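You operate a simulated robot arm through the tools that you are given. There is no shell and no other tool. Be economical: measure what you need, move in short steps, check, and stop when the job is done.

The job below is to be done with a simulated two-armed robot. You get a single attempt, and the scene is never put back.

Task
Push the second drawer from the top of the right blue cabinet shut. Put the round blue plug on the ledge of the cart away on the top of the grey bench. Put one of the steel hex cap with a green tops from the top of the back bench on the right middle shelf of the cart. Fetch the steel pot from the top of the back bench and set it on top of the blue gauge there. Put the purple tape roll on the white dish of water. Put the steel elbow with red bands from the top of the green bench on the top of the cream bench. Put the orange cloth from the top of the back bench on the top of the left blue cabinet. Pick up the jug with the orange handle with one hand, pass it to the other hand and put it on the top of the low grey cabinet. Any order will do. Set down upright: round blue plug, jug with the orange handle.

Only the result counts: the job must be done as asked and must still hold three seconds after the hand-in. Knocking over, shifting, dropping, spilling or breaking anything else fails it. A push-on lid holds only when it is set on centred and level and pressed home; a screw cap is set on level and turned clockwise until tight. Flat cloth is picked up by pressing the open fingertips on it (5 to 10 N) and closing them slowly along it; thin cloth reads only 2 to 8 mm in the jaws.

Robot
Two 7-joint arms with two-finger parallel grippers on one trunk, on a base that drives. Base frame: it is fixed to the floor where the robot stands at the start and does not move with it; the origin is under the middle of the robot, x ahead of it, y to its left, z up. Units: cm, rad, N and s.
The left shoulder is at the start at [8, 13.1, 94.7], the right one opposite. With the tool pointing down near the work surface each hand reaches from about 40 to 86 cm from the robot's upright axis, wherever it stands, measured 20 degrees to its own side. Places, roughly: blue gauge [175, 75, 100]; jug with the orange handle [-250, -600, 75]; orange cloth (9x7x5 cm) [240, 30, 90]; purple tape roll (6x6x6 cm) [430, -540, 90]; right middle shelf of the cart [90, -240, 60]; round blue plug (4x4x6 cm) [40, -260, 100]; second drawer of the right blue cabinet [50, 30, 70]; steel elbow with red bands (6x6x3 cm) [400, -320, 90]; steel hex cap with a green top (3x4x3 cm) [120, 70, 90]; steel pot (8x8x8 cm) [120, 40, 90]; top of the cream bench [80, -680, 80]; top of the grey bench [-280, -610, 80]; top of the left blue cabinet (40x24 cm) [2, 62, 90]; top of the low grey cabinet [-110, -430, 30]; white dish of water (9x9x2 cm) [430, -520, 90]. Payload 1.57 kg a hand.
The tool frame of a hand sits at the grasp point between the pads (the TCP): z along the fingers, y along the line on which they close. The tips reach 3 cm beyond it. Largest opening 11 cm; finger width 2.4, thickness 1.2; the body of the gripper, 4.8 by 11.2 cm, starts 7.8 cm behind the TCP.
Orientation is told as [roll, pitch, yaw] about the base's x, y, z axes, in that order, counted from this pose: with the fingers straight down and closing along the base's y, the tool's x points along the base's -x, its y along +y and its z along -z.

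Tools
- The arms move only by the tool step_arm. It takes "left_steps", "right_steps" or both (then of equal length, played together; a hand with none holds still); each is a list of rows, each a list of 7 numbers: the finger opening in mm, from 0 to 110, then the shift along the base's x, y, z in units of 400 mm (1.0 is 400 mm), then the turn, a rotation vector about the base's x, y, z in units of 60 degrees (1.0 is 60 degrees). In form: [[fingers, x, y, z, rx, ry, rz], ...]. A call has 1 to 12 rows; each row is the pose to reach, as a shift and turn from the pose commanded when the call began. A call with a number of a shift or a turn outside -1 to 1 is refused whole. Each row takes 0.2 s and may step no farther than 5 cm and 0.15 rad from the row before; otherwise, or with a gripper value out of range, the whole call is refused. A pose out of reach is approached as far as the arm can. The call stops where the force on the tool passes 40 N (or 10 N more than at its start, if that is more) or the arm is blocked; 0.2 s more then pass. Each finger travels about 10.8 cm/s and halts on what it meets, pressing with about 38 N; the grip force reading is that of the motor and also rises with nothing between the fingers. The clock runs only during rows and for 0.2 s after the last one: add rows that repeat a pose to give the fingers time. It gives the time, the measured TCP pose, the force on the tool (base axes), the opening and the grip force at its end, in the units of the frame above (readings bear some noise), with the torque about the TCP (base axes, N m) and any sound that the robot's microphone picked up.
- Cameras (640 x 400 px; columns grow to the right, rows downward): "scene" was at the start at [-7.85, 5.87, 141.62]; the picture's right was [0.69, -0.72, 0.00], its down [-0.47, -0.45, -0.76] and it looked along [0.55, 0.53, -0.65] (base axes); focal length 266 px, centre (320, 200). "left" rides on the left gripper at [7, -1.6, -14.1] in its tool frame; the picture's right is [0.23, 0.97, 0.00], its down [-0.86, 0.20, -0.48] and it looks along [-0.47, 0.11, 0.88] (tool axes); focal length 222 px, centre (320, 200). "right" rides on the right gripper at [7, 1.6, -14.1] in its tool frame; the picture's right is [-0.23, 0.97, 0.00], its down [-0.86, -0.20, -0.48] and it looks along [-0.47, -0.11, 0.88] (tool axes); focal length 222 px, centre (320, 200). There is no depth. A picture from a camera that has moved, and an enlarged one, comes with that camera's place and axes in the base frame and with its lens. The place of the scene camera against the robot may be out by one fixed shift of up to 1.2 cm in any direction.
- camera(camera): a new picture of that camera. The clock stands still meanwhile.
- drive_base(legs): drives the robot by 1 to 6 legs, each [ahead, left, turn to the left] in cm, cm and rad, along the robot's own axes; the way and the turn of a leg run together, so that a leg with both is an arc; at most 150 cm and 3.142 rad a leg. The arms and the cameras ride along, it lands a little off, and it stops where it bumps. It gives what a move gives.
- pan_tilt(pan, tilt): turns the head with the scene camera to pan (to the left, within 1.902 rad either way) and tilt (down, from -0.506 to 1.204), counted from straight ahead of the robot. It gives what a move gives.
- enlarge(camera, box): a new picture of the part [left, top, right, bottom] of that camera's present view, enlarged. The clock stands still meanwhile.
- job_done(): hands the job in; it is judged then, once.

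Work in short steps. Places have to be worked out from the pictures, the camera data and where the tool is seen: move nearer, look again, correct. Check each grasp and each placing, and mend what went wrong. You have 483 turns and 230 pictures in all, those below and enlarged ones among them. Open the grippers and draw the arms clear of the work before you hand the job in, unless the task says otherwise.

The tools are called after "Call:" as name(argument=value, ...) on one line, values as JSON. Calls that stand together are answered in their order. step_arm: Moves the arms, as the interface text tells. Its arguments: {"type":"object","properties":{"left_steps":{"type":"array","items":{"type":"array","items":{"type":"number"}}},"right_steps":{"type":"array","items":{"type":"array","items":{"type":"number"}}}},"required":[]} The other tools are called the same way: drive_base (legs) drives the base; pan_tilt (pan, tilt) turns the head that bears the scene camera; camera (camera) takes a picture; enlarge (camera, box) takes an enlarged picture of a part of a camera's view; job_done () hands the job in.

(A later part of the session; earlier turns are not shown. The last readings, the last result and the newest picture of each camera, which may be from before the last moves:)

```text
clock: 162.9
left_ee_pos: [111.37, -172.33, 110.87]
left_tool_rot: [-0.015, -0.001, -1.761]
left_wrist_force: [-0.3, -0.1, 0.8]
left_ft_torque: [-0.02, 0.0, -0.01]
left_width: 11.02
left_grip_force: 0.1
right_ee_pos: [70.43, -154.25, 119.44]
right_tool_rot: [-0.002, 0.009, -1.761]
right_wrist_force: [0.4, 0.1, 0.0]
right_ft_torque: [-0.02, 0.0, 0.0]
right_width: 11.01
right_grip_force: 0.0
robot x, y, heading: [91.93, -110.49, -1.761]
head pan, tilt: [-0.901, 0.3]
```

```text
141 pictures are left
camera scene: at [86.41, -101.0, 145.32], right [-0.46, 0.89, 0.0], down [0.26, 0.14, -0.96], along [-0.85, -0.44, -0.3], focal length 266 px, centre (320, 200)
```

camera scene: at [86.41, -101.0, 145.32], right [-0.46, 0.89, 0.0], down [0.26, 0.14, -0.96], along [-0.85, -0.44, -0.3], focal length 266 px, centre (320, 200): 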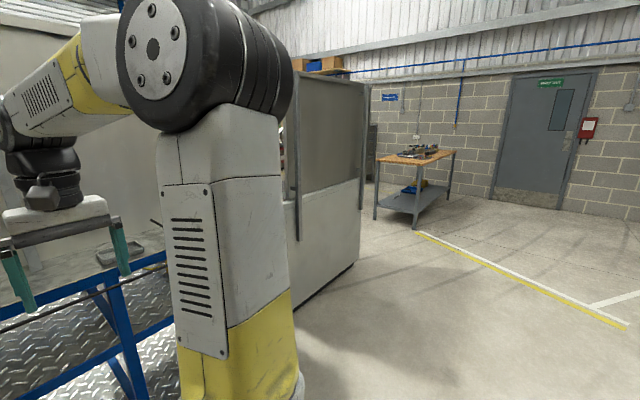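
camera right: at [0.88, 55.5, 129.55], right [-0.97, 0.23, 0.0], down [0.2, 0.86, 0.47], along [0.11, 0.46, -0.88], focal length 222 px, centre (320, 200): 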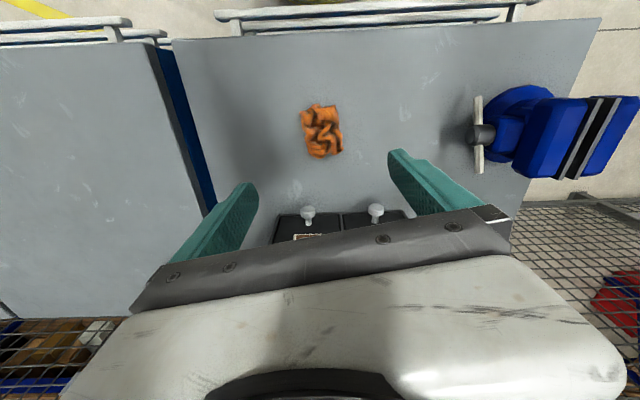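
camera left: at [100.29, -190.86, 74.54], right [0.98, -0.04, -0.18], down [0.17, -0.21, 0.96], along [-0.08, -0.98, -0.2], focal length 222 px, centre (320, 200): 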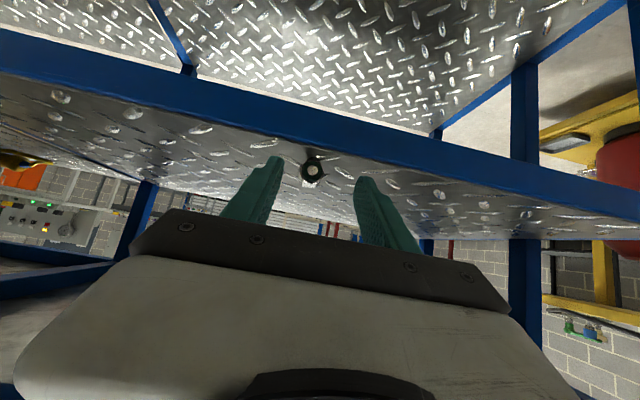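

The green bench stands to the east, with its long side facing north. I drive left along to it (about 300 cm) and look.

Call:
drive_base(legs=[[0, 150, 0], [0, 145, 0], [30, 0, 0]])

Call:
pan_tilt(pan=0.0, tilt=0.5)

Call:
camera(camera="scene")

```text
clock: 178.9
left_ee_pos: [400.24, -252.94, 110.96]
left_tool_rot: [-0.016, 0.0, -1.737]
left_wrist_force: [-0.5, 0.3, 0.0]
left_ft_torque: [0.0, -0.01, 0.0]
left_width: 10.99
left_grip_force: 0.1
right_ee_pos: [358.87, -235.9, 119.56]
right_tool_rot: [-0.001, 0.008, -1.736]
right_wrist_force: [-0.9, 0.6, -1.1]
right_ft_torque: [0.03, -0.04, 0.01]
right_width: 10.99
right_grip_force: 0.0
robot x, y, heading: [379.31, -191.75, -1.74]
head pan, tilt: [-0.901, 0.3]
```

```text
clock: 180.1
left_ee_pos: [400.21, -252.79, 110.87]
left_tool_rot: [-0.016, 0.0, -1.736]
left_wrist_force: [0.1, 0.1, 0.1]
left_ft_torque: [-0.01, 0.0, 0.05]
left_width: 11.02
left_grip_force: 0.0
right_ee_pos: [358.98, -236.05, 119.45]
right_tool_rot: [-0.002, 0.011, -1.737]
right_wrist_force: [0.4, -0.3, -0.9]
right_ft_torque: [0.02, 0.01, 0.01]
right_width: 10.97
right_grip_force: 0.1
robot x, y, heading: [379.33, -191.32, -1.739]
head pan, tilt: [0.0, 0.499]
```

```text
140 pictures are left
camera scene: at [380.25, -186.87, 143.48], right [-0.99, 0.17, 0.0], down [0.08, 0.47, -0.88], along [-0.15, -0.87, -0.48], focal length 266 px, centre (320, 200)
```

scene: 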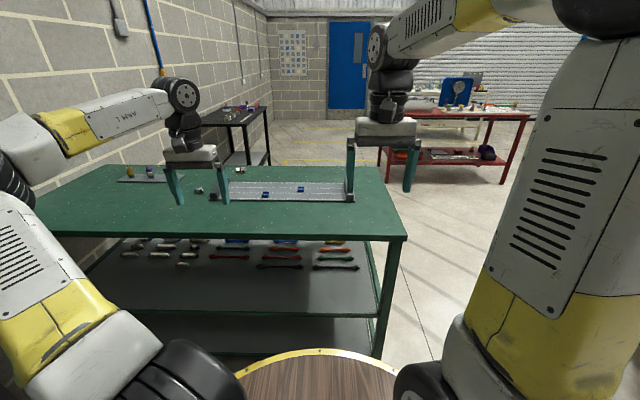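

Call:
enlarge(camera="scene", box=[100, 150, 420, 240])

```text
2.00 times, centred on (260, 195) of scene
camera zoom: at [380.25, -186.87, 143.48], right [-0.99, 0.17, 0.0], down [0.08, 0.47, -0.88], along [-0.15, -0.87, -0.48], focal length 533 px, centre (440, 210)
```

zoom: 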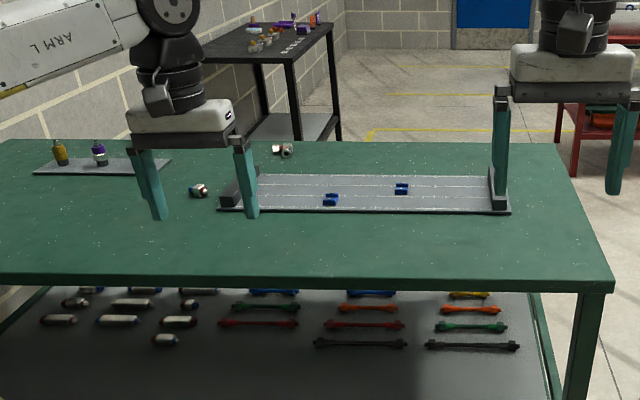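

The red-banded elbow appears to be the item near (399,−321), close to the bench's south edge, so I go round the west end and work from the south side.

Call:
drive_base(legs=[[0, -82, 0], [150, 0, 0], [80, 0, 0], [0, 115, 0]])

Call:
pan_tilt(pan=0.3, tilt=0.4)

Call:
camera(camera="scene")

```text
clock: 200.8
left_ee_pos: [401.41, -479.13, 110.84]
left_tool_rot: [-0.015, 0.0, -1.693]
left_wrist_force: [0.0, 0.1, -0.1]
left_ft_torque: [0.01, 0.0, 0.02]
left_width: 10.97
left_grip_force: 0.0
right_ee_pos: [359.37, -464.05, 119.55]
right_tool_rot: [-0.002, 0.01, -1.694]
right_wrist_force: [0.2, 0.0, 0.9]
right_ft_torque: [0.04, 0.0, 0.0]
right_width: 11.01
right_grip_force: 0.1
robot x, y, heading: [377.67, -418.8, -1.694]
head pan, tilt: [0.0, 0.499]
```

```text
clock: 201.6
left_ee_pos: [401.37, -479.24, 110.94]
left_tool_rot: [-0.017, 0.0, -1.693]
left_wrist_force: [-0.2, -0.3, -0.7]
left_ft_torque: [-0.01, -0.05, -0.05]
left_width: 11.01
left_grip_force: 0.0
right_ee_pos: [359.38, -464.19, 119.62]
right_tool_rot: [0.0, 0.009, -1.693]
right_wrist_force: [-0.3, -0.2, -0.1]
right_ft_torque: [-0.04, 0.01, 0.01]
right_width: 11.01
right_grip_force: 0.0
robot x, y, heading: [377.82, -418.92, -1.692]
head pan, tilt: [0.3, 0.4]
```

```text
138 pictures are left
camera scene: at [381.25, -414.2, 144.39], right [-0.98, -0.17, 0.0], down [-0.07, 0.38, -0.92], along [0.16, -0.91, -0.39], focal length 266 px, centre (320, 200)
```

scene: 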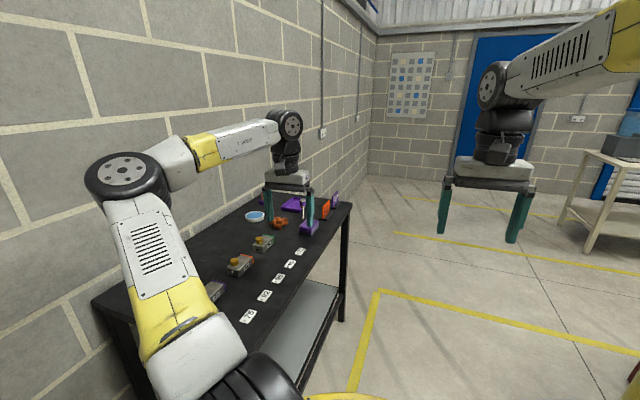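

I'm right by the black bench with dish and tape, so I do the tape first: move west, drive south, and turn to face the bench (east).

Call:
drive_base(legs=[[0, -32, 0], [100, 0, 0], [0, 0, 1.69], [10, 0, 0]])

Call:
pan_tilt(pan=0.0, tilt=0.6)

Call:
camera(camera="scene")

```text
clock: 213.3
left_ee_pos: [400.83, -481.87, 110.91]
left_tool_rot: [-0.016, 0.0, 0.007]
left_wrist_force: [-0.6, -0.4, -0.3]
left_ft_torque: [0.0, -0.03, -0.01]
left_width: 11.0
left_grip_force: 0.1
right_ee_pos: [391.28, -525.37, 119.61]
right_tool_rot: [-0.002, 0.008, 0.009]
right_wrist_force: [0.3, 0.2, 0.0]
right_ft_torque: [0.01, 0.02, 0.03]
right_width: 11.0
right_grip_force: 0.0
robot x, y, heading: [344.02, -513.04, 0.005]
head pan, tilt: [0.3, 0.4]
```

```text
clock: 214.1
left_ee_pos: [400.95, -481.85, 110.93]
left_tool_rot: [-0.014, 0.0, 0.008]
left_wrist_force: [0.1, 0.4, -0.5]
left_ft_torque: [0.02, 0.0, -0.01]
left_width: 11.0
left_grip_force: 0.1
right_ee_pos: [391.26, -525.41, 119.52]
right_tool_rot: [-0.003, 0.006, 0.008]
right_wrist_force: [0.3, -0.3, -0.4]
right_ft_torque: [0.05, -0.01, -0.01]
right_width: 11.02
right_grip_force: 0.1
robot x, y, heading: [343.94, -512.86, 0.003]
head pan, tilt: [0.0, 0.6]
```

```text
137 pictures are left
camera scene: at [339.03, -512.9, 142.58], right [0.0, -1.0, 0.0], down [-0.56, 0.0, -0.83], along [0.83, 0.0, -0.56], focal length 266 px, centre (320, 200)
```

scene: 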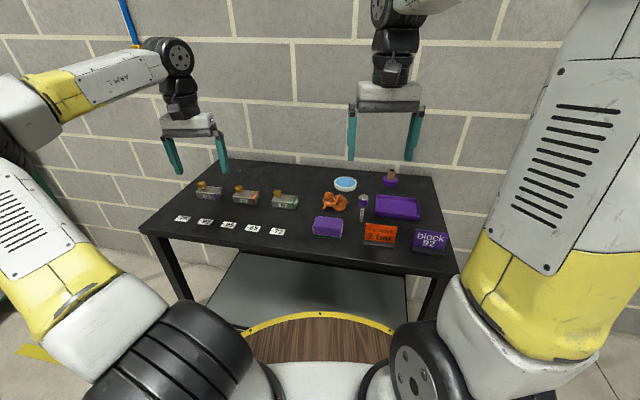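

Call:
enlarge(camera="scene", box=[296, 160, 456, 260])

Call:
camera(camera="right")

```text
4.00 times, centred on (376, 210) of scene
camera zoom: at [339.03, -512.9, 142.58], right [0.0, -1.0, 0.0], down [-0.56, 0.0, -0.83], along [0.83, 0.0, -0.56], focal length 1066 px, centre (96, 160)
```

zoom: 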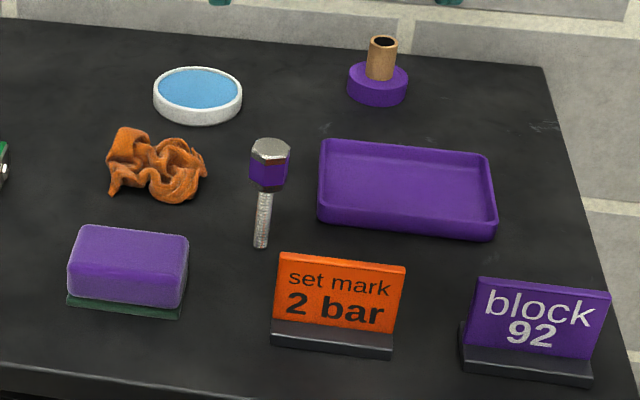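

```text
135 pictures are left
camera right: at [384.46, -523.89, 133.72], right [0.22, 0.98, 0.0], down [0.86, -0.19, 0.47], along [0.46, -0.11, -0.88], focal length 222 px, centre (320, 200)
```

right: 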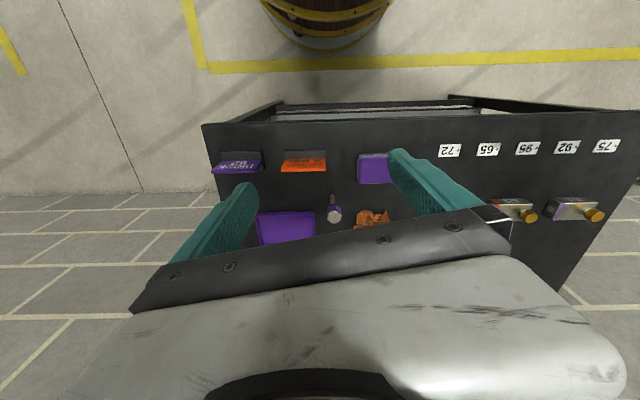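

The tape roll stands at ≈(426.6,−539.6) with its core tube upward; dish at ≈(425,−522). I drive 15 cm closer and hover the right hand over the roll.

Call:
drive_base(legs=[[15, 0, 0]])

Call:
step_arm(right_steps=[[110, 0.09, -0.06, 0, 0, 0, 0], [90, 0.18, -0.12, -0.02, 0, 0, 0], [70, 0.27, -0.19, -0.06, 0, 0, 0], [60, 0.36, -0.26, -0.1, 0, 0, 0], [60, 0.45, -0.32, -0.15, 0, 0, 0], [60, 0.508, -0.355, -0.1875, 0, 0, 0], [60, 0.508, -0.355, -0.1875, 0, 0, 0]])

Call:
camera(camera="right")

Call:
camera(camera="scene")

```text
clock: 215.5
left_ee_pos: [416.27, -482.16, 110.91]
left_tool_rot: [-0.016, 0.0, 0.004]
left_wrist_force: [0.4, -0.1, -0.2]
left_ft_torque: [0.01, -0.02, 0.0]
left_width: 11.03
left_grip_force: 0.1
right_ee_pos: [406.42, -525.53, 119.64]
right_tool_rot: [-0.001, 0.005, 0.002]
right_wrist_force: [-0.5, 0.4, -1.1]
right_ft_torque: [0.01, 0.01, 0.04]
right_width: 10.96
right_grip_force: 0.0
robot x, y, heading: [359.18, -512.75, -0.004]
head pan, tilt: [0.0, 0.6]
```

```text
clock: 217.1
left_ee_pos: [416.19, -482.06, 110.81]
left_tool_rot: [-0.016, 0.0, 0.002]
left_wrist_force: [0.7, -0.6, 0.5]
left_ft_torque: [0.01, 0.0, 0.01]
left_width: 10.98
left_grip_force: 0.1
right_ee_pos: [426.7, -539.75, 111.99]
right_tool_rot: [0.0, 0.011, 0.001]
right_wrist_force: [-0.3, 0.3, -0.4]
right_ft_torque: [0.03, -0.02, 0.02]
right_width: 6.01
right_grip_force: 0.1
robot x, y, heading: [359.38, -513.0, -0.006]
head pan, tilt: [0.0, 0.6]
```

```text
134 pictures are left
camera right: at [419.89, -538.27, 126.13], right [0.23, 0.97, 0.0], down [0.86, -0.2, 0.47], along [0.46, -0.11, -0.88], focal length 222 px, centre (320, 200)
```

right: 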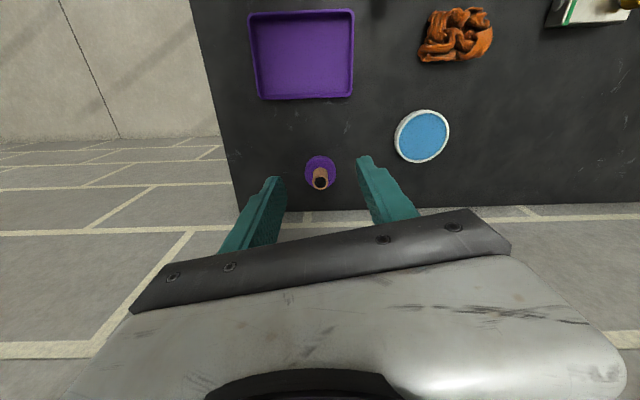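

```text
133 pictures are left
camera scene: at [354.22, -512.86, 142.57], right [0.0, -1.0, 0.0], down [-0.57, 0.0, -0.82], along [0.82, 0.0, -0.57], focal length 266 px, centre (320, 200)
```

scene: 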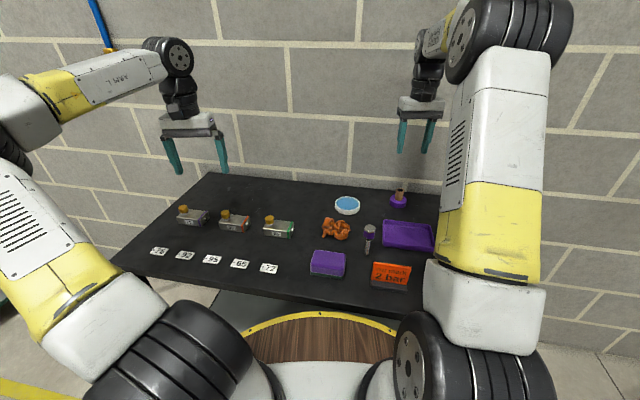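

Triangulating both cameras, this bench is lower (≈85) and the roll is at ≈(434,−541.6), dish ≈(432,−523). I move above and lower some for a closer look.

Call:
step_arm(right_steps=[[60, 0.09, -0.02, -0.05, 0, 0, 0], [60, 0.18, -0.045, -0.12, 0, 0, 0], [60, 0.18, -0.045, -0.2, 0, 0, 0], [60, 0.18, -0.045, -0.2, 0, 0, 0]])

Call:
camera(camera="right")

```text
clock: 218.1
left_ee_pos: [416.35, -482.04, 110.93]
left_tool_rot: [-0.014, 0.0, 0.003]
left_wrist_force: [-0.3, -0.6, -0.3]
left_ft_torque: [0.01, -0.03, 0.0]
left_width: 11.03
left_grip_force: 0.0
right_ee_pos: [434.23, -541.68, 104.0]
right_tool_rot: [0.0, 0.007, 0.002]
right_wrist_force: [0.6, -0.8, -0.2]
right_ft_torque: [-0.01, 0.01, -0.03]
right_width: 5.99
right_grip_force: 0.0
robot x, y, heading: [359.09, -512.74, 0.001]
head pan, tilt: [0.0, 0.6]
```

```text
132 pictures are left
camera right: at [427.35, -540.09, 118.16], right [0.23, 0.97, 0.0], down [0.86, -0.2, 0.47], along [0.46, -0.11, -0.88], focal length 222 px, centre (320, 200)
```

right: 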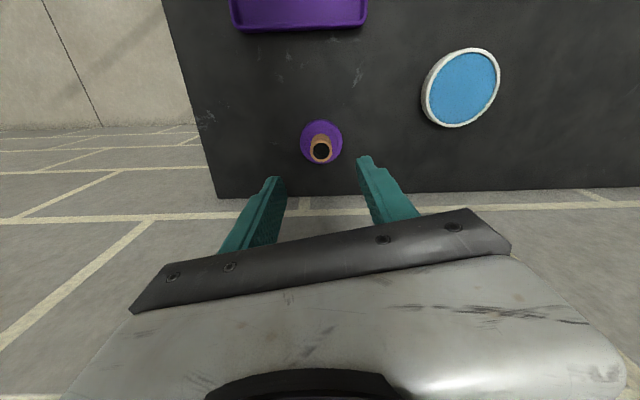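

Core top at ≈(434.5,−541.7, 92). I lower so the fingertips straddle the core just above the tape, and close.

Call:
step_arm(right_steps=[[60, 0.008, 0, -0.1, 0, 0, 0], [60, 0.008, 0, -0.2, 0, 0, 0], [60, 0.008, 0, -0.27, 0, 0, 0], [60, 0.008, 0, -0.295, 0, 0, 0], [60, 0.008, 0, -0.295, 0, 0, 0]])

Call:
camera(camera="right")

```text
clock: 219.3
left_ee_pos: [416.2, -482.13, 110.94]
left_tool_rot: [-0.015, -0.002, 0.003]
left_wrist_force: [-0.6, 0.3, -0.1]
left_ft_torque: [0.0, 0.0, -0.01]
left_width: 11.0
left_grip_force: 0.1
right_ee_pos: [434.37, -541.56, 92.29]
right_tool_rot: [-0.002, 0.009, 0.003]
right_wrist_force: [0.9, 0.2, 0.5]
right_ft_torque: [0.0, 0.0, 0.03]
right_width: 6.0
right_grip_force: 0.0
robot x, y, heading: [359.39, -512.64, -0.002]
head pan, tilt: [0.0, 0.6]
```

```text
131 pictures are left
camera right: at [427.49, -540.03, 106.47], right [0.23, 0.97, 0.0], down [0.86, -0.2, 0.47], along [0.46, -0.11, -0.88], focal length 222 px, centre (320, 200)
```

right: 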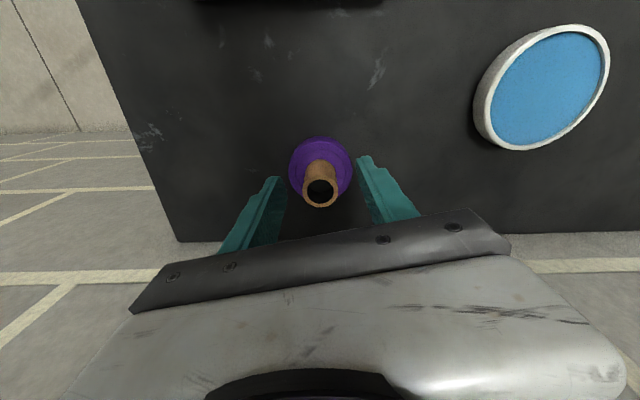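

Call:
step_arm(right_steps=[[60, 0, 0, -0.01, 0, 0, 0], [40, 0, 0, -0.01, 0, 0, 0], [20, 0, 0, -0.01, 0, 0, 0], [10, 0, 0, -0.01, 0, 0, 0], [10, 0, 0, -0.01, 0, 0, 0], [10, 0, 0, 0.03, 0, 0, 0], [10, 0, 0, 0.1, 0, 0, 0], [10, 0, 0, 0.18, 0, 0, 0], [10, 0, 0, 0.18, 0, 0, 0]])

Call:
camera(camera="right")

```text
clock: 221.3
left_ee_pos: [416.27, -482.13, 111.0]
left_tool_rot: [-0.015, -0.002, 0.004]
left_wrist_force: [-0.1, 0.0, 0.2]
left_ft_torque: [-0.02, -0.02, -0.02]
left_width: 10.97
left_grip_force: 0.1
right_ee_pos: [434.33, -541.7, 99.44]
right_tool_rot: [0.0, 0.01, 0.002]
right_wrist_force: [0.0, 0.0, -1.0]
right_ft_torque: [0.01, 0.0, 0.01]
right_width: 2.58
right_grip_force: 36.6
robot x, y, heading: [359.27, -512.68, 0.006]
head pan, tilt: [0.0, 0.6]
```

```text
130 pictures are left
camera right: at [427.53, -540.05, 113.62], right [0.23, 0.97, 0.0], down [0.86, -0.2, 0.47], along [0.46, -0.11, -0.88], focal length 222 px, centre (320, 200)
```

right: 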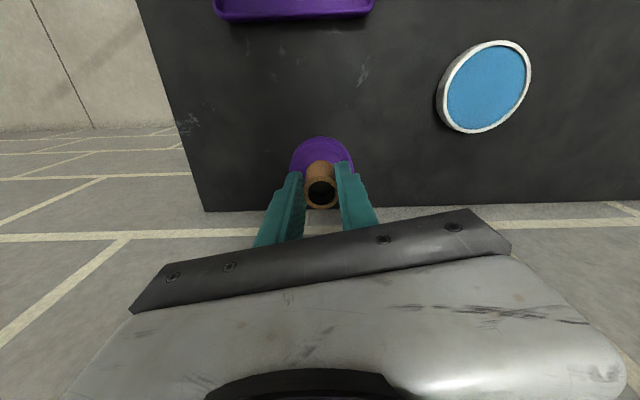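

Held at 2.6 cm. Dish centre triangulates to ≈(432.1,−522.8), rim z≈86.7. I carry the roll over it.

Call:
step_arm(right_steps=[[10, -0.01, 0.09, 0.02, 0, 0, 0], [10, -0.02, 0.18, 0.02, 0, 0, 0], [10, -0.04, 0.27, 0.02, 0, 0, 0], [10, -0.05, 0.37, 0.02, 0, 0, 0], [10, -0.06, 0.4725, 0.02, 0, 0, 0], [10, -0.06, 0.4725, 0, 0, 0, 0], [10, -0.06, 0.4725, 0, 0, 0, 0]])

Call:
camera(camera="right")

Call:
enlarge(camera="scene", box=[296, 160, 424, 240])

```text
clock: 222.9
left_ee_pos: [416.21, -482.04, 110.86]
left_tool_rot: [-0.015, 0.001, 0.004]
left_wrist_force: [-0.1, -0.5, -0.1]
left_ft_torque: [0.03, -0.01, 0.0]
left_width: 10.98
left_grip_force: 0.0
right_ee_pos: [431.93, -522.75, 99.51]
right_tool_rot: [-0.002, 0.007, 0.001]
right_wrist_force: [0.0, -0.1, -0.3]
right_ft_torque: [-0.02, -0.01, 0.01]
right_width: 2.56
right_grip_force: 36.9
robot x, y, heading: [359.08, -512.97, -0.0]
head pan, tilt: [0.0, 0.6]
```

```text
129 pictures are left
camera right: at [425.06, -521.14, 113.55], right [0.23, 0.97, 0.0], down [0.86, -0.2, 0.47], along [0.46, -0.11, -0.88], focal length 222 px, centre (320, 200)
```

right: 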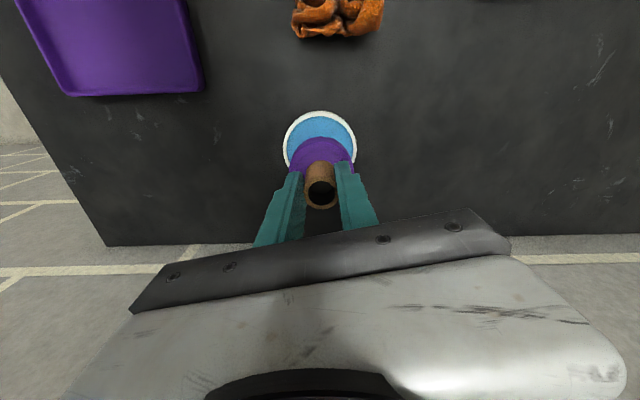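

```text
5.00 times, centred on (360, 200) of scene
camera zoom: at [354.22, -512.86, 142.57], right [0.0, -1.0, 0.0], down [-0.57, 0.0, -0.82], along [0.82, 0.0, -0.57], focal length 1332 px, centre (120, 200)
```

zoom: 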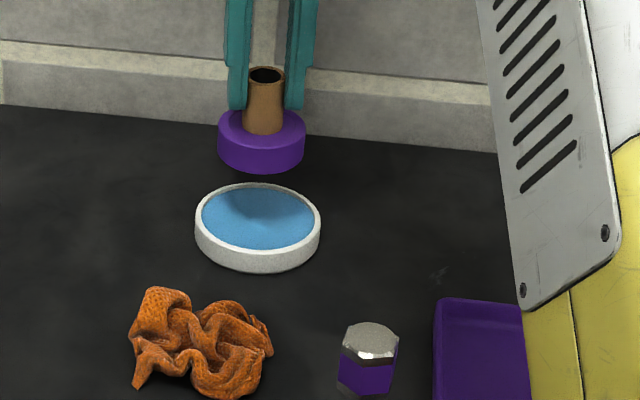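

Aligned over the dish. I lower gently until contact.

Call:
step_arm(right_steps=[[10, 0.005, 0, -0.06, 0, 0, 0], [10, 0.005, 0, -0.1, 0, 0, 0], [10, 0.005, 0, -0.125, 0, 0, 0], [10, 0.005, 0, -0.135, 0, 0, 0], [10, 0.005, 0, -0.145, 0, 0, 0], [10, 0.005, 0, -0.145, 0, 0, 0]])

Call:
enlarge(camera="scene", box=[296, 160, 424, 240])

```text
clock: 224.3
left_ee_pos: [416.18, -482.04, 110.89]
left_tool_rot: [-0.016, -0.001, 0.004]
left_wrist_force: [-0.2, -0.2, 0.0]
left_ft_torque: [0.0, 0.02, 0.01]
left_width: 11.0
left_grip_force: 0.2
right_ee_pos: [431.98, -522.8, 93.75]
right_tool_rot: [-0.002, 0.009, 0.002]
right_wrist_force: [0.1, 0.3, 0.2]
right_ft_torque: [0.01, 0.01, -0.05]
right_width: 2.54
right_grip_force: 37.3
robot x, y, heading: [359.03, -512.67, 0.0]
head pan, tilt: [0.0, 0.6]
```

```text
5.00 times, centred on (360, 200) of scene
camera zoom: at [354.22, -512.86, 142.57], right [0.0, -1.0, 0.0], down [-0.57, 0.0, -0.82], along [0.82, 0.0, -0.57], focal length 1332 px, centre (120, 200)
```

zoom: 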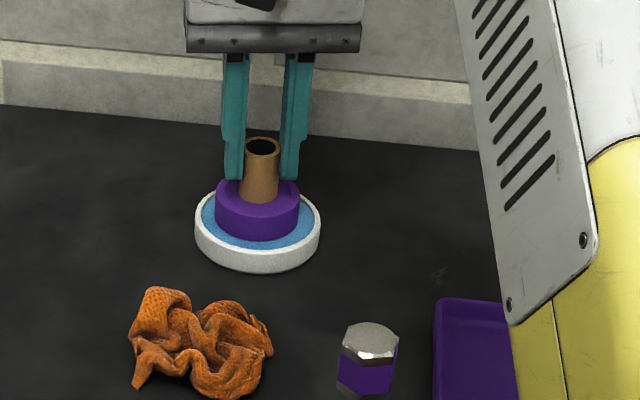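

Call:
step_arm(right_steps=[[10, 0, 0, -0.006, 0, 0, 0], [10, 0, 0, -0.012, 0, 0, 0], [10, 0, 0, -0.012, 0, 0, 0]])

```text
clock: 225.1
left_ee_pos: [416.18, -481.97, 110.98]
left_tool_rot: [-0.015, -0.002, 0.002]
left_wrist_force: [-0.1, -0.5, -0.2]
left_ft_torque: [-0.03, 0.0, -0.02]
left_width: 10.99
left_grip_force: 0.1
right_ee_pos: [431.98, -522.77, 93.47]
right_tool_rot: [0.001, 0.0, 0.002]
right_wrist_force: [-3.4, -3.0, 34.8]
right_ft_torque: [-0.13, -0.13, -0.14]
right_width: 2.59
right_grip_force: 36.7
robot x, y, heading: [359.33, -513.2, -0.003]
head pan, tilt: [0.0, 0.6]
```

Firm contact. I ease up slightly, open and rise.

Call:
step_arm(right_steps=[[10, 0, 0, 0.006, 0, 0, 0], [28, 0, 0, 0.008, 0, 0, 0], [35, 0, 0, 0.008, 0, 0, 0], [50, 0, 0, 0.008, 0, 0, 0], [60, 0, 0, 0.008, 0, 0, 0], [60, 0, 0, 0.08, 0, 0, 0], [60, 0, 0, 0.18, 0, 0, 0], [60, 0, 0, 0.28, 0, 0, 0], [80, 0, 0, 0.4, 0, 0, 0]])

Call:
camera(camera="right")

```text
clock: 227.1
left_ee_pos: [416.28, -481.96, 111.02]
left_tool_rot: [-0.016, 0.0, 0.004]
left_wrist_force: [-0.2, -0.1, -0.1]
left_ft_torque: [-0.01, -0.02, 0.0]
left_width: 11.01
left_grip_force: 0.1
right_ee_pos: [431.97, -522.73, 109.14]
right_tool_rot: [0.0, 0.008, 0.002]
right_wrist_force: [0.4, -0.1, 0.7]
right_ft_torque: [0.03, -0.01, 0.01]
right_width: 8.01
right_grip_force: 0.0
robot x, y, heading: [358.98, -512.89, 0.002]
head pan, tilt: [0.0, 0.6]
```

```text
126 pictures are left
camera right: at [425.12, -521.18, 123.34], right [0.23, 0.97, 0.0], down [0.86, -0.2, 0.47], along [0.46, -0.11, -0.88], focal length 222 px, centre (320, 200)
```

right: 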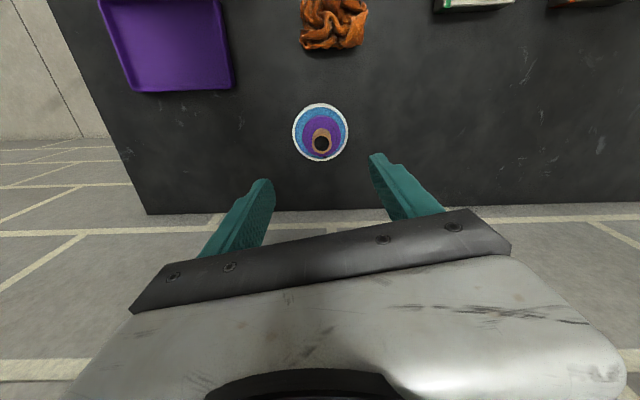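

Tape roll sits in the dish. Next the elbow: I fold the right hand in, back off, and drive north to the green bench's south side, facing it.

Call:
step_arm(right_steps=[[110, -0.05, 0, 0.1, 0, 0, 0], [110, -0.15, 0, 0.18, 0, 0, 0], [110, -0.25, 0, 0.22, 0, 0, 0], [110, -0.35, 0, 0.22, 0, 0, 0]])

Call:
drive_base(legs=[[-25, 0, 0], [0, 105, 0], [42, 0, 0], [0, 0, 1.387]])

Call:
camera(camera="scene")

```text
refused: row 2 steps farther than a row can; nothing moved
```

```text
clock: 239.4
left_ee_pos: [354.1, -346.95, 110.99]
left_tool_rot: [-0.017, 0.0, 1.41]
left_wrist_force: [0.5, 0.1, 0.0]
left_ft_torque: [-0.02, -0.01, 0.01]
left_width: 11.0
left_grip_force: 0.0
right_ee_pos: [396.7, -337.99, 109.17]
right_tool_rot: [-0.004, 0.009, 1.41]
right_wrist_force: [0.1, 0.0, 0.7]
right_ft_torque: [0.04, -0.01, -0.02]
right_width: 8.01
right_grip_force: 0.0
robot x, y, heading: [375.49, -408.06, 1.405]
head pan, tilt: [0.0, 0.6]
```

```text
125 pictures are left
camera scene: at [374.42, -413.22, 142.57], right [0.99, -0.16, 0.0], down [-0.09, -0.56, -0.82], along [0.13, 0.81, -0.57], focal length 266 px, centre (320, 200)
```

scene: 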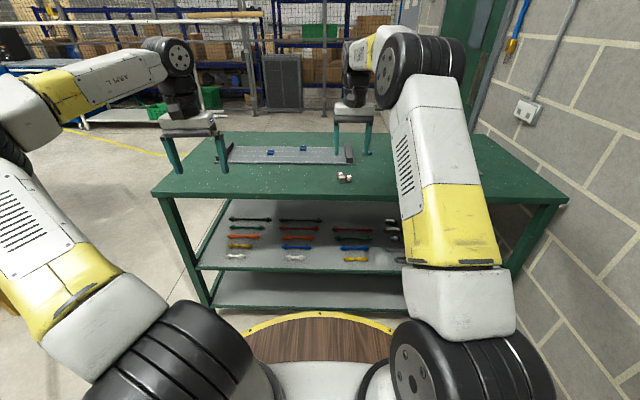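

Elbow triangulates to ≈(398.6,−324, 90). I drive 18 cm ahead; the right hand will be nearly over it.

Call:
drive_base(legs=[[17, 0, 0]])

Call:
step_arm(right_steps=[[110, -0.03, -0.05, 0, 0, 0, 0], [110, -0.03, -0.08, 0, 0, 0, 0], [110, -0.03, -0.08, 0, 0, 0, 0]])

Call:
camera(camera="right")

Call:
enlarge(camera="scene", box=[300, 130, 428, 210])

```text
clock: 240.9
left_ee_pos: [356.84, -329.94, 110.99]
left_tool_rot: [-0.016, -0.001, 1.408]
left_wrist_force: [-0.1, 0.4, -0.7]
left_ft_torque: [0.0, -0.02, 0.01]
left_width: 10.98
left_grip_force: 0.0
right_ee_pos: [399.5, -321.14, 109.17]
right_tool_rot: [-0.002, 0.007, 1.409]
right_wrist_force: [-0.3, 0.5, 0.3]
right_ft_torque: [0.0, 0.0, 0.02]
right_width: 8.0
right_grip_force: 0.0
robot x, y, heading: [378.41, -391.33, 1.406]
head pan, tilt: [0.0, 0.6]
```

```text
clock: 241.7
left_ee_pos: [356.8, -330.04, 110.95]
left_tool_rot: [-0.016, 0.0, 1.409]
left_wrist_force: [-0.3, 0.8, -0.1]
left_ft_torque: [0.03, 0.0, -0.02]
left_width: 11.01
left_grip_force: 0.0
right_ee_pos: [398.29, -324.27, 109.17]
right_tool_rot: [-0.002, 0.01, 1.41]
right_wrist_force: [-0.2, 0.2, -0.1]
right_ft_torque: [0.04, -0.02, -0.03]
right_width: 11.0
right_grip_force: 0.0
robot x, y, heading: [378.16, -391.55, 1.411]
head pan, tilt: [0.0, 0.6]
```

```text
124 pictures are left
camera right: at [395.62, -331.0, 123.37], right [-0.92, 0.38, 0.0], down [0.33, 0.82, 0.47], along [0.18, 0.44, -0.88], focal length 222 px, centre (320, 200)
```

right: 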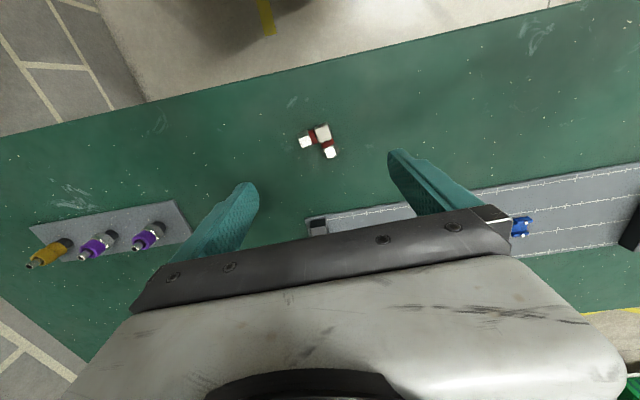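

```text
5.00 times, centred on (364, 170) of scene
camera zoom: at [377.22, -396.29, 142.57], right [0.99, -0.16, 0.0], down [-0.09, -0.56, -0.82], along [0.14, 0.81, -0.57], focal length 1332 px, centre (100, 350)
```

zoom: 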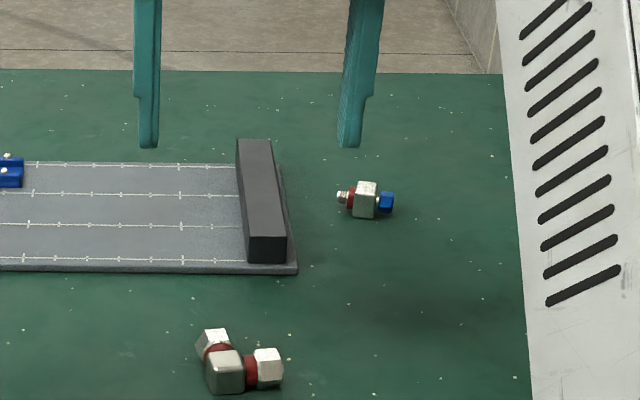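

Now I enlarge the wrist view to see the elbow's geometry.

Call:
enlarge(camera="right", box=[272, 105, 368, 165])

```text
6.67 times, centred on (320, 135) of right
camera zoom: at [395.62, -331.0, 123.37], right [-0.92, 0.38, 0.0], down [0.33, 0.82, 0.47], along [0.18, 0.44, -0.88], focal length 1481 px, centre (320, 633)
```

zoom: 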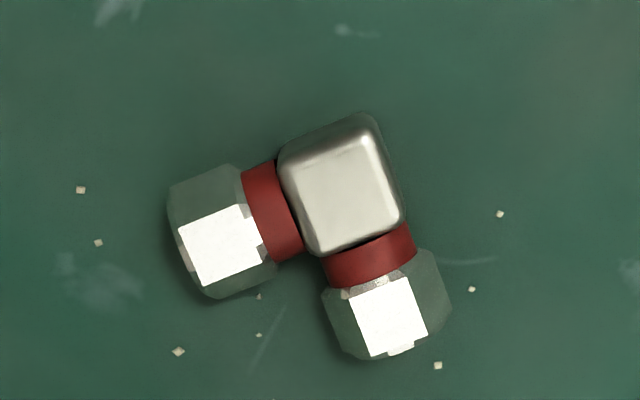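

The elbow's nut A points +y at ≈(397.6,−322.2); the hand should close along x there. I rotate slightly, centre on that nut and go down part way.

Call:
step_arm(right_steps=[[110, -0.005, 0.02, -0.04, 0, 0, 0.06], [110, -0.01, 0.04, -0.08, 0, 0, 0.12], [110, -0.017, 0.055, -0.15, 0, 0, 0.153], [110, -0.017, 0.055, -0.2, 0, 0, 0.153], [110, -0.017, 0.055, -0.2, 0, 0, 0.153]])

Call:
enlarge(camera="right", box=[224, 90, 416, 210])

```text
clock: 242.9
left_ee_pos: [356.86, -330.04, 110.94]
left_tool_rot: [-0.018, -0.001, 1.411]
left_wrist_force: [-0.9, 0.0, 0.6]
left_ft_torque: [0.01, 0.0, 0.03]
left_width: 11.03
left_grip_force: 0.1
right_ee_pos: [397.79, -322.14, 101.23]
right_tool_rot: [0.0, 0.008, 1.571]
right_wrist_force: [-0.5, 0.2, -0.2]
right_ft_torque: [0.03, 0.0, 0.03]
right_width: 10.99
right_grip_force: 0.1
robot x, y, heading: [377.87, -391.25, 1.407]
head pan, tilt: [0.0, 0.6]
```

```text
3.33 times, centred on (320, 150) of right
camera zoom: at [396.12, -329.07, 115.34], right [-0.97, 0.23, 0.0], down [0.2, 0.86, 0.47], along [0.11, 0.46, -0.88], focal length 740 px, centre (320, 367)
```

zoom: 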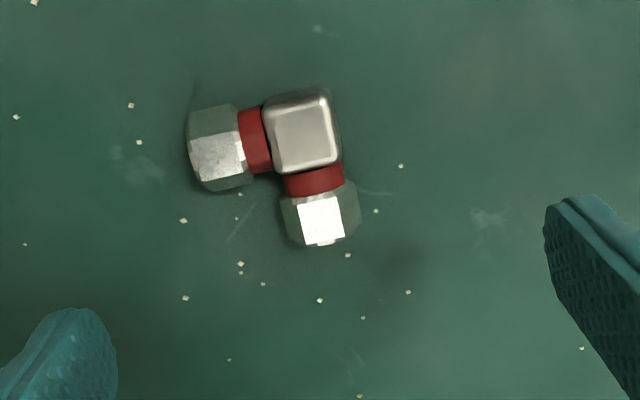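

Centred on nut A. I lower to z≈93.3 and check the height against the fingers.

Call:
step_arm(right_steps=[[110, 0, 0, -0.1, 0, 0, 0], [110, 0, 0, -0.17, 0, 0, 0], [110, 0, 0, -0.197, 0, 0, 0], [110, 0, 0, -0.197, 0, 0, 0]])

Call:
camera(camera="right")

```text
clock: 243.9
left_ee_pos: [356.92, -330.09, 110.99]
left_tool_rot: [-0.015, -0.001, 1.41]
left_wrist_force: [0.3, 0.2, 0.4]
left_ft_torque: [-0.02, -0.02, -0.02]
left_width: 10.98
left_grip_force: 0.0
right_ee_pos: [397.59, -322.18, 93.36]
right_tool_rot: [-0.001, 0.008, 1.57]
right_wrist_force: [-0.1, -0.4, 0.4]
right_ft_torque: [0.0, -0.02, -0.02]
right_width: 11.0
right_grip_force: 0.1
robot x, y, heading: [378.22, -391.23, 1.409]
head pan, tilt: [0.0, 0.6]
```

```text
120 pictures are left
camera right: at [396.14, -329.07, 107.47], right [-0.97, 0.23, 0.0], down [0.2, 0.86, 0.47], along [0.11, 0.46, -0.88], focal length 222 px, centre (320, 200)
```

right: 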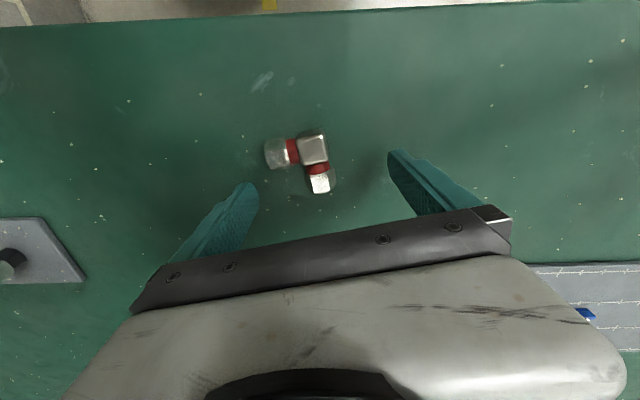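

The nut top is at z≈91.3, so the bench is near 88.5. I go down 1.2 cm more and close.

Call:
step_arm(right_steps=[[110, 0, 0.003, -0.015, 0, 0, 0], [110, 0, 0.003, -0.03, 0, 0, 0], [80, 0, 0.003, -0.03, 0, 0, 0], [50, 0, 0.003, -0.03, 0, 0, 0], [30, 0, 0.003, -0.03, 0, 0, 0], [12, 0, 0.003, -0.03, 0, 0, 0], [12, 0, 0.003, -0.03, 0, 0, 0]])

Call:
camera(camera="right")

```text
clock: 245.5
left_ee_pos: [356.88, -330.08, 110.87]
left_tool_rot: [-0.015, -0.001, 1.409]
left_wrist_force: [-0.3, -0.4, -0.3]
left_ft_torque: [-0.02, 0.0, 0.02]
left_width: 11.01
left_grip_force: 0.0
right_ee_pos: [397.75, -322.03, 91.98]
right_tool_rot: [-0.002, 0.007, 1.57]
right_wrist_force: [0.9, -0.9, 0.5]
right_ft_torque: [-0.01, -0.07, 0.03]
right_width: 5.04
right_grip_force: 38.2
robot x, y, heading: [378.05, -391.24, 1.41]
head pan, tilt: [0.0, 0.6]
```

```text
119 pictures are left
camera right: at [396.11, -328.99, 106.21], right [-0.97, 0.23, 0.0], down [0.2, 0.86, 0.47], along [0.11, 0.46, -0.88], focal length 222 px, centre (320, 200)
```

right: 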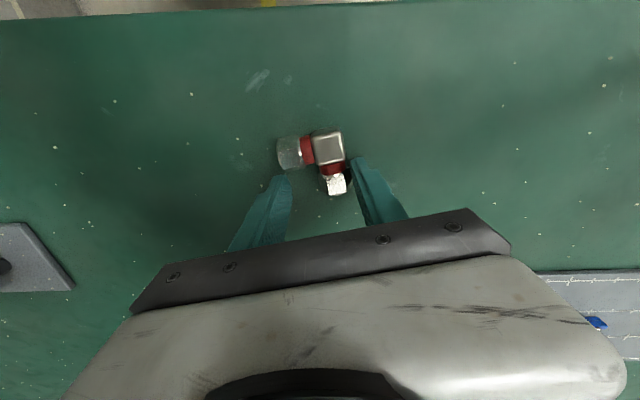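

The fingers span from nut B's corner to nut A. I reopen and shift back 2.8 cm so they close squarely over nut B's end and the block face.

Call:
step_arm(right_steps=[[60, 0, 0, 0, 0, 0, 0], [80, 0, 0, 0, 0, 0, 0], [100, 0.01, 0, 0, 0, 0, 0], [110, 0.03, -0.03, 0, 0, 0, 0], [110, 0.03, -0.065, 0, 0, 0, 0], [110, 0.03, -0.065, 0, 0, 0, 0]])

Call:
enlarge(camera="right", box=[224, 100, 416, 220])

```text
clock: 246.9
left_ee_pos: [356.88, -330.01, 110.97]
left_tool_rot: [-0.017, 0.0, 1.41]
left_wrist_force: [-0.3, 0.2, -0.5]
left_ft_torque: [-0.01, -0.01, -0.01]
left_width: 11.0
left_grip_force: 0.0
right_ee_pos: [398.9, -324.57, 92.12]
right_tool_rot: [-0.003, 0.007, 1.571]
right_wrist_force: [0.4, -0.4, -0.4]
right_ft_torque: [0.0, 0.0, -0.01]
right_width: 10.99
right_grip_force: 0.1
robot x, y, heading: [378.11, -391.15, 1.407]
head pan, tilt: [0.0, 0.6]
```

```text
3.33 times, centred on (320, 160) of right
camera zoom: at [397.28, -331.53, 106.23], right [-0.97, 0.23, 0.0], down [0.2, 0.86, 0.47], along [0.11, 0.46, -0.88], focal length 740 px, centre (320, 333)
```

zoom: 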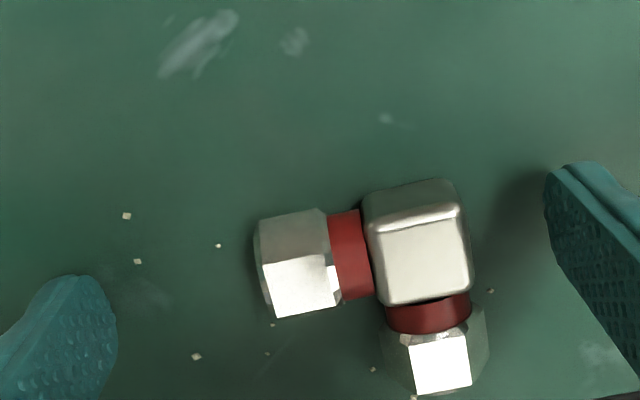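

Call:
step_arm(right_steps=[[110, -0.022, -0.013, 0, 0, 0, 0], [80, -0.022, -0.013, 0, 0, 0, 0], [60, -0.022, -0.013, 0, 0, 0, 0], [40, -0.022, -0.013, 0, 0, 0, 0], [40, -0.022, -0.013, 0, 0, 0, 0], [40, -0.022, -0.013, 0.05, 0, 0, 0], [40, -0.022, -0.013, 0.15, 0, 0, 0], [40, -0.022, -0.013, 0.25, 0, 0, 0]])

Call:
camera(camera="right")

```text
clock: 248.7
left_ee_pos: [356.93, -329.92, 110.97]
left_tool_rot: [-0.016, 0.0, 1.41]
left_wrist_force: [0.4, 0.3, 0.1]
left_ft_torque: [0.0, -0.01, -0.01]
left_width: 10.99
left_grip_force: 0.0
right_ee_pos: [397.89, -325.22, 102.06]
right_tool_rot: [-0.002, 0.008, 1.569]
right_wrist_force: [0.9, 0.2, -0.9]
right_ft_torque: [-0.05, -0.01, 0.02]
right_width: 4.91
right_grip_force: 37.7
robot x, y, heading: [378.05, -391.2, 1.408]
head pan, tilt: [0.0, 0.6]
```

```text
117 pictures are left
camera right: at [396.25, -332.16, 116.28], right [-0.97, 0.23, 0.0], down [0.2, 0.86, 0.47], along [0.11, 0.46, -0.88], focal length 222 px, centre (320, 200)
```

right: 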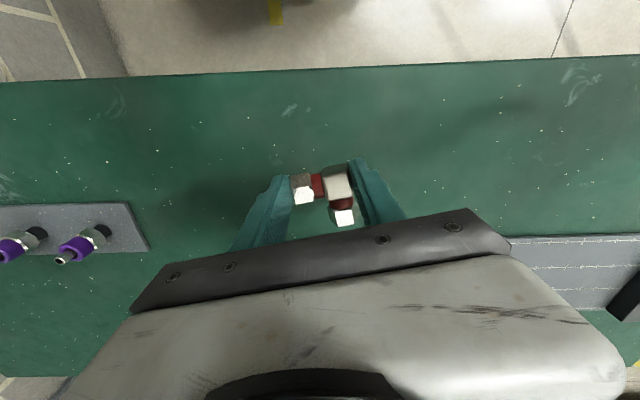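

Elbow gripped and lifted. I raise it, back away, turn west and look at the way to the cart's south side.

Call:
step_arm(right_steps=[[40, 0, 0, 0.1, 0, 0, 0], [40, 0, 0, 0.2, 0, 0, 0], [40, 0, -0.05, 0.3, 0, 0, 0], [40, 0, -0.13, 0.38, 0, 0, 0], [40, 0, -0.23, 0.4, 0, 0, 0], [40, 0, -0.33, 0.4, 0, 0, 0]])

Call:
drive_base(legs=[[-15, 0, 0], [0, 0, 1.75], [30, 0, 0]])

Call:
pan_tilt(pan=0.0, tilt=0.3)

Call:
camera(camera="scene")

```text
clock: 250.1
left_ee_pos: [356.87, -329.92, 110.91]
left_tool_rot: [-0.014, -0.001, 1.41]
left_wrist_force: [0.4, 0.2, -1.3]
left_ft_torque: [-0.02, -0.01, -0.02]
left_width: 10.98
left_grip_force: 0.0
right_ee_pos: [397.85, -338.33, 118.01]
right_tool_rot: [-0.001, 0.008, 1.568]
right_wrist_force: [-0.3, 0.9, -1.6]
right_ft_torque: [-0.05, 0.02, -0.04]
right_width: 4.91
right_grip_force: 38.6
robot x, y, heading: [378.17, -391.31, 1.402]
head pan, tilt: [0.0, 0.6]
```

```text
clock: 257.4
left_ee_pos: [288.41, -438.49, 110.9]
left_tool_rot: [-0.014, 0.002, -3.117]
left_wrist_force: [-0.7, 0.5, -0.9]
left_ft_torque: [-0.01, -0.01, 0.05]
left_width: 10.98
left_grip_force: 0.1
right_ee_pos: [289.01, -396.74, 117.98]
right_tool_rot: [-0.002, 0.008, -2.958]
right_wrist_force: [0.5, -0.9, -1.7]
right_ft_torque: [0.05, -0.03, 0.02]
right_width: 4.92
right_grip_force: 38.0
robot x, y, heading: [344.62, -406.26, -3.121]
head pan, tilt: [0.0, 0.6]
```

```text
clock: 258.2
left_ee_pos: [288.38, -438.36, 110.93]
left_tool_rot: [-0.016, 0.0, -3.118]
left_wrist_force: [0.4, -0.6, 0.4]
left_ft_torque: [0.01, 0.01, -0.01]
left_width: 11.01
left_grip_force: 0.0
right_ee_pos: [288.97, -396.66, 117.9]
right_tool_rot: [-0.001, 0.007, -2.959]
right_wrist_force: [-0.8, 1.0, -1.3]
right_ft_torque: [0.01, 0.02, -0.03]
right_width: 4.94
right_grip_force: 38.0
robot x, y, heading: [344.54, -406.31, -3.121]
head pan, tilt: [0.0, 0.3]
```

```text
116 pictures are left
camera scene: at [349.32, -406.27, 145.32], right [-0.02, 1.0, 0.0], down [0.3, 0.01, -0.95], along [-0.95, -0.02, -0.3], focal length 266 px, centre (320, 200)
```

scene: 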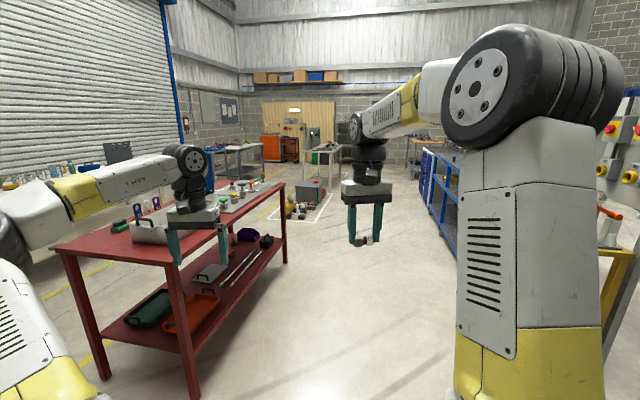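

The corridor west is clear, red bench on the left. I shift a bit north and drive west to stand south of the cart, then face it.

Call:
drive_base(legs=[[0, -28, 0], [140, 0, 0], [135, 0, 0], [0, 0, -1.775]])

Call:
pan_tilt(pan=0.1, tilt=0.4)

Call:
camera(camera="scene")

```text
clock: 277.2
left_ee_pos: [53.3, -321.85, 110.84]
left_tool_rot: [-0.015, 0.0, 1.36]
left_wrist_force: [-0.6, -0.5, -0.4]
left_ft_torque: [0.0, -0.02, 0.0]
left_width: 10.99
left_grip_force: 0.0
right_ee_pos: [93.67, -332.34, 117.91]
right_tool_rot: [-0.001, 0.008, 1.518]
right_wrist_force: [-0.2, 0.1, -0.4]
right_ft_torque: [-0.01, 0.0, 0.01]
right_width: 4.89
right_grip_force: 38.4
robot x, y, heading: [71.65, -384.36, 1.357]
head pan, tilt: [0.0, 0.3]
```

```text
clock: 277.9
left_ee_pos: [53.15, -321.97, 110.85]
left_tool_rot: [-0.015, -0.001, 1.359]
left_wrist_force: [-0.9, 0.5, 0.1]
left_ft_torque: [0.0, -0.02, -0.01]
left_width: 10.98
left_grip_force: 0.0
right_ee_pos: [93.7, -332.39, 118.0]
right_tool_rot: [-0.003, 0.009, 1.516]
right_wrist_force: [0.5, 1.3, -0.2]
right_ft_torque: [0.01, -0.02, -0.02]
right_width: 4.93
right_grip_force: 38.1
robot x, y, heading: [71.16, -383.74, 1.351]
head pan, tilt: [0.099, 0.4]
```

```text
115 pictures are left
camera scene: at [69.35, -388.55, 144.4], right [0.99, -0.12, 0.0], down [-0.05, -0.39, -0.92], along [0.11, 0.92, -0.39], focal length 266 px, centre (320, 200)
```

scene: 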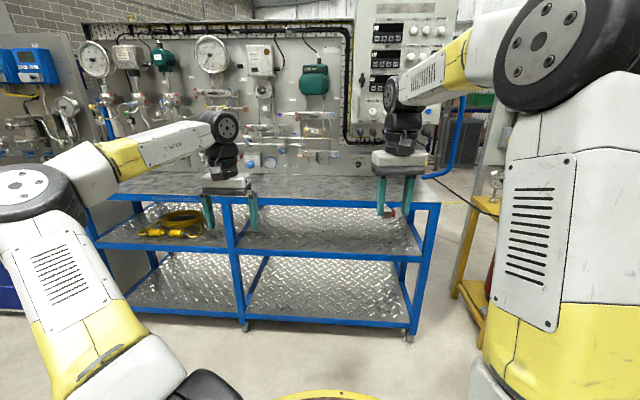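

This is the cart's front, so the cap's shelf was the right one. I enlarge the ledge area to find the blue plug.

Call:
enlarge(camera="scene", box=[200, 110, 360, 210])

Call:
enlarge(camera="scene", box=[240, 200, 440, 325])

```text
4.00 times, centred on (280, 160) of scene
camera zoom: at [69.35, -388.55, 144.4], right [0.99, -0.12, 0.0], down [-0.05, -0.39, -0.92], along [0.11, 0.92, -0.39], focal length 1066 px, centre (480, 360)
```

zoom: 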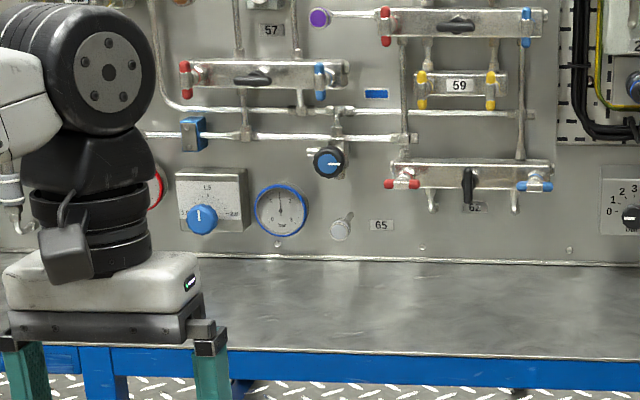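

```text
3.20 times, centred on (340, 262) of scene
camera zoom: at [69.35, -388.55, 144.4], right [0.99, -0.12, 0.0], down [-0.05, -0.39, -0.92], along [0.11, 0.92, -0.39], focal length 853 px, centre (256, 0)
```

zoom: 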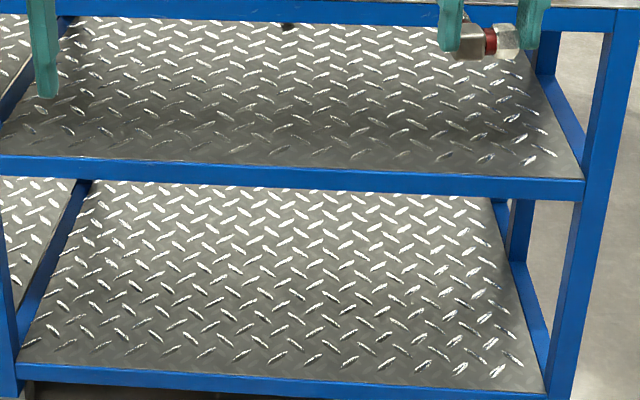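

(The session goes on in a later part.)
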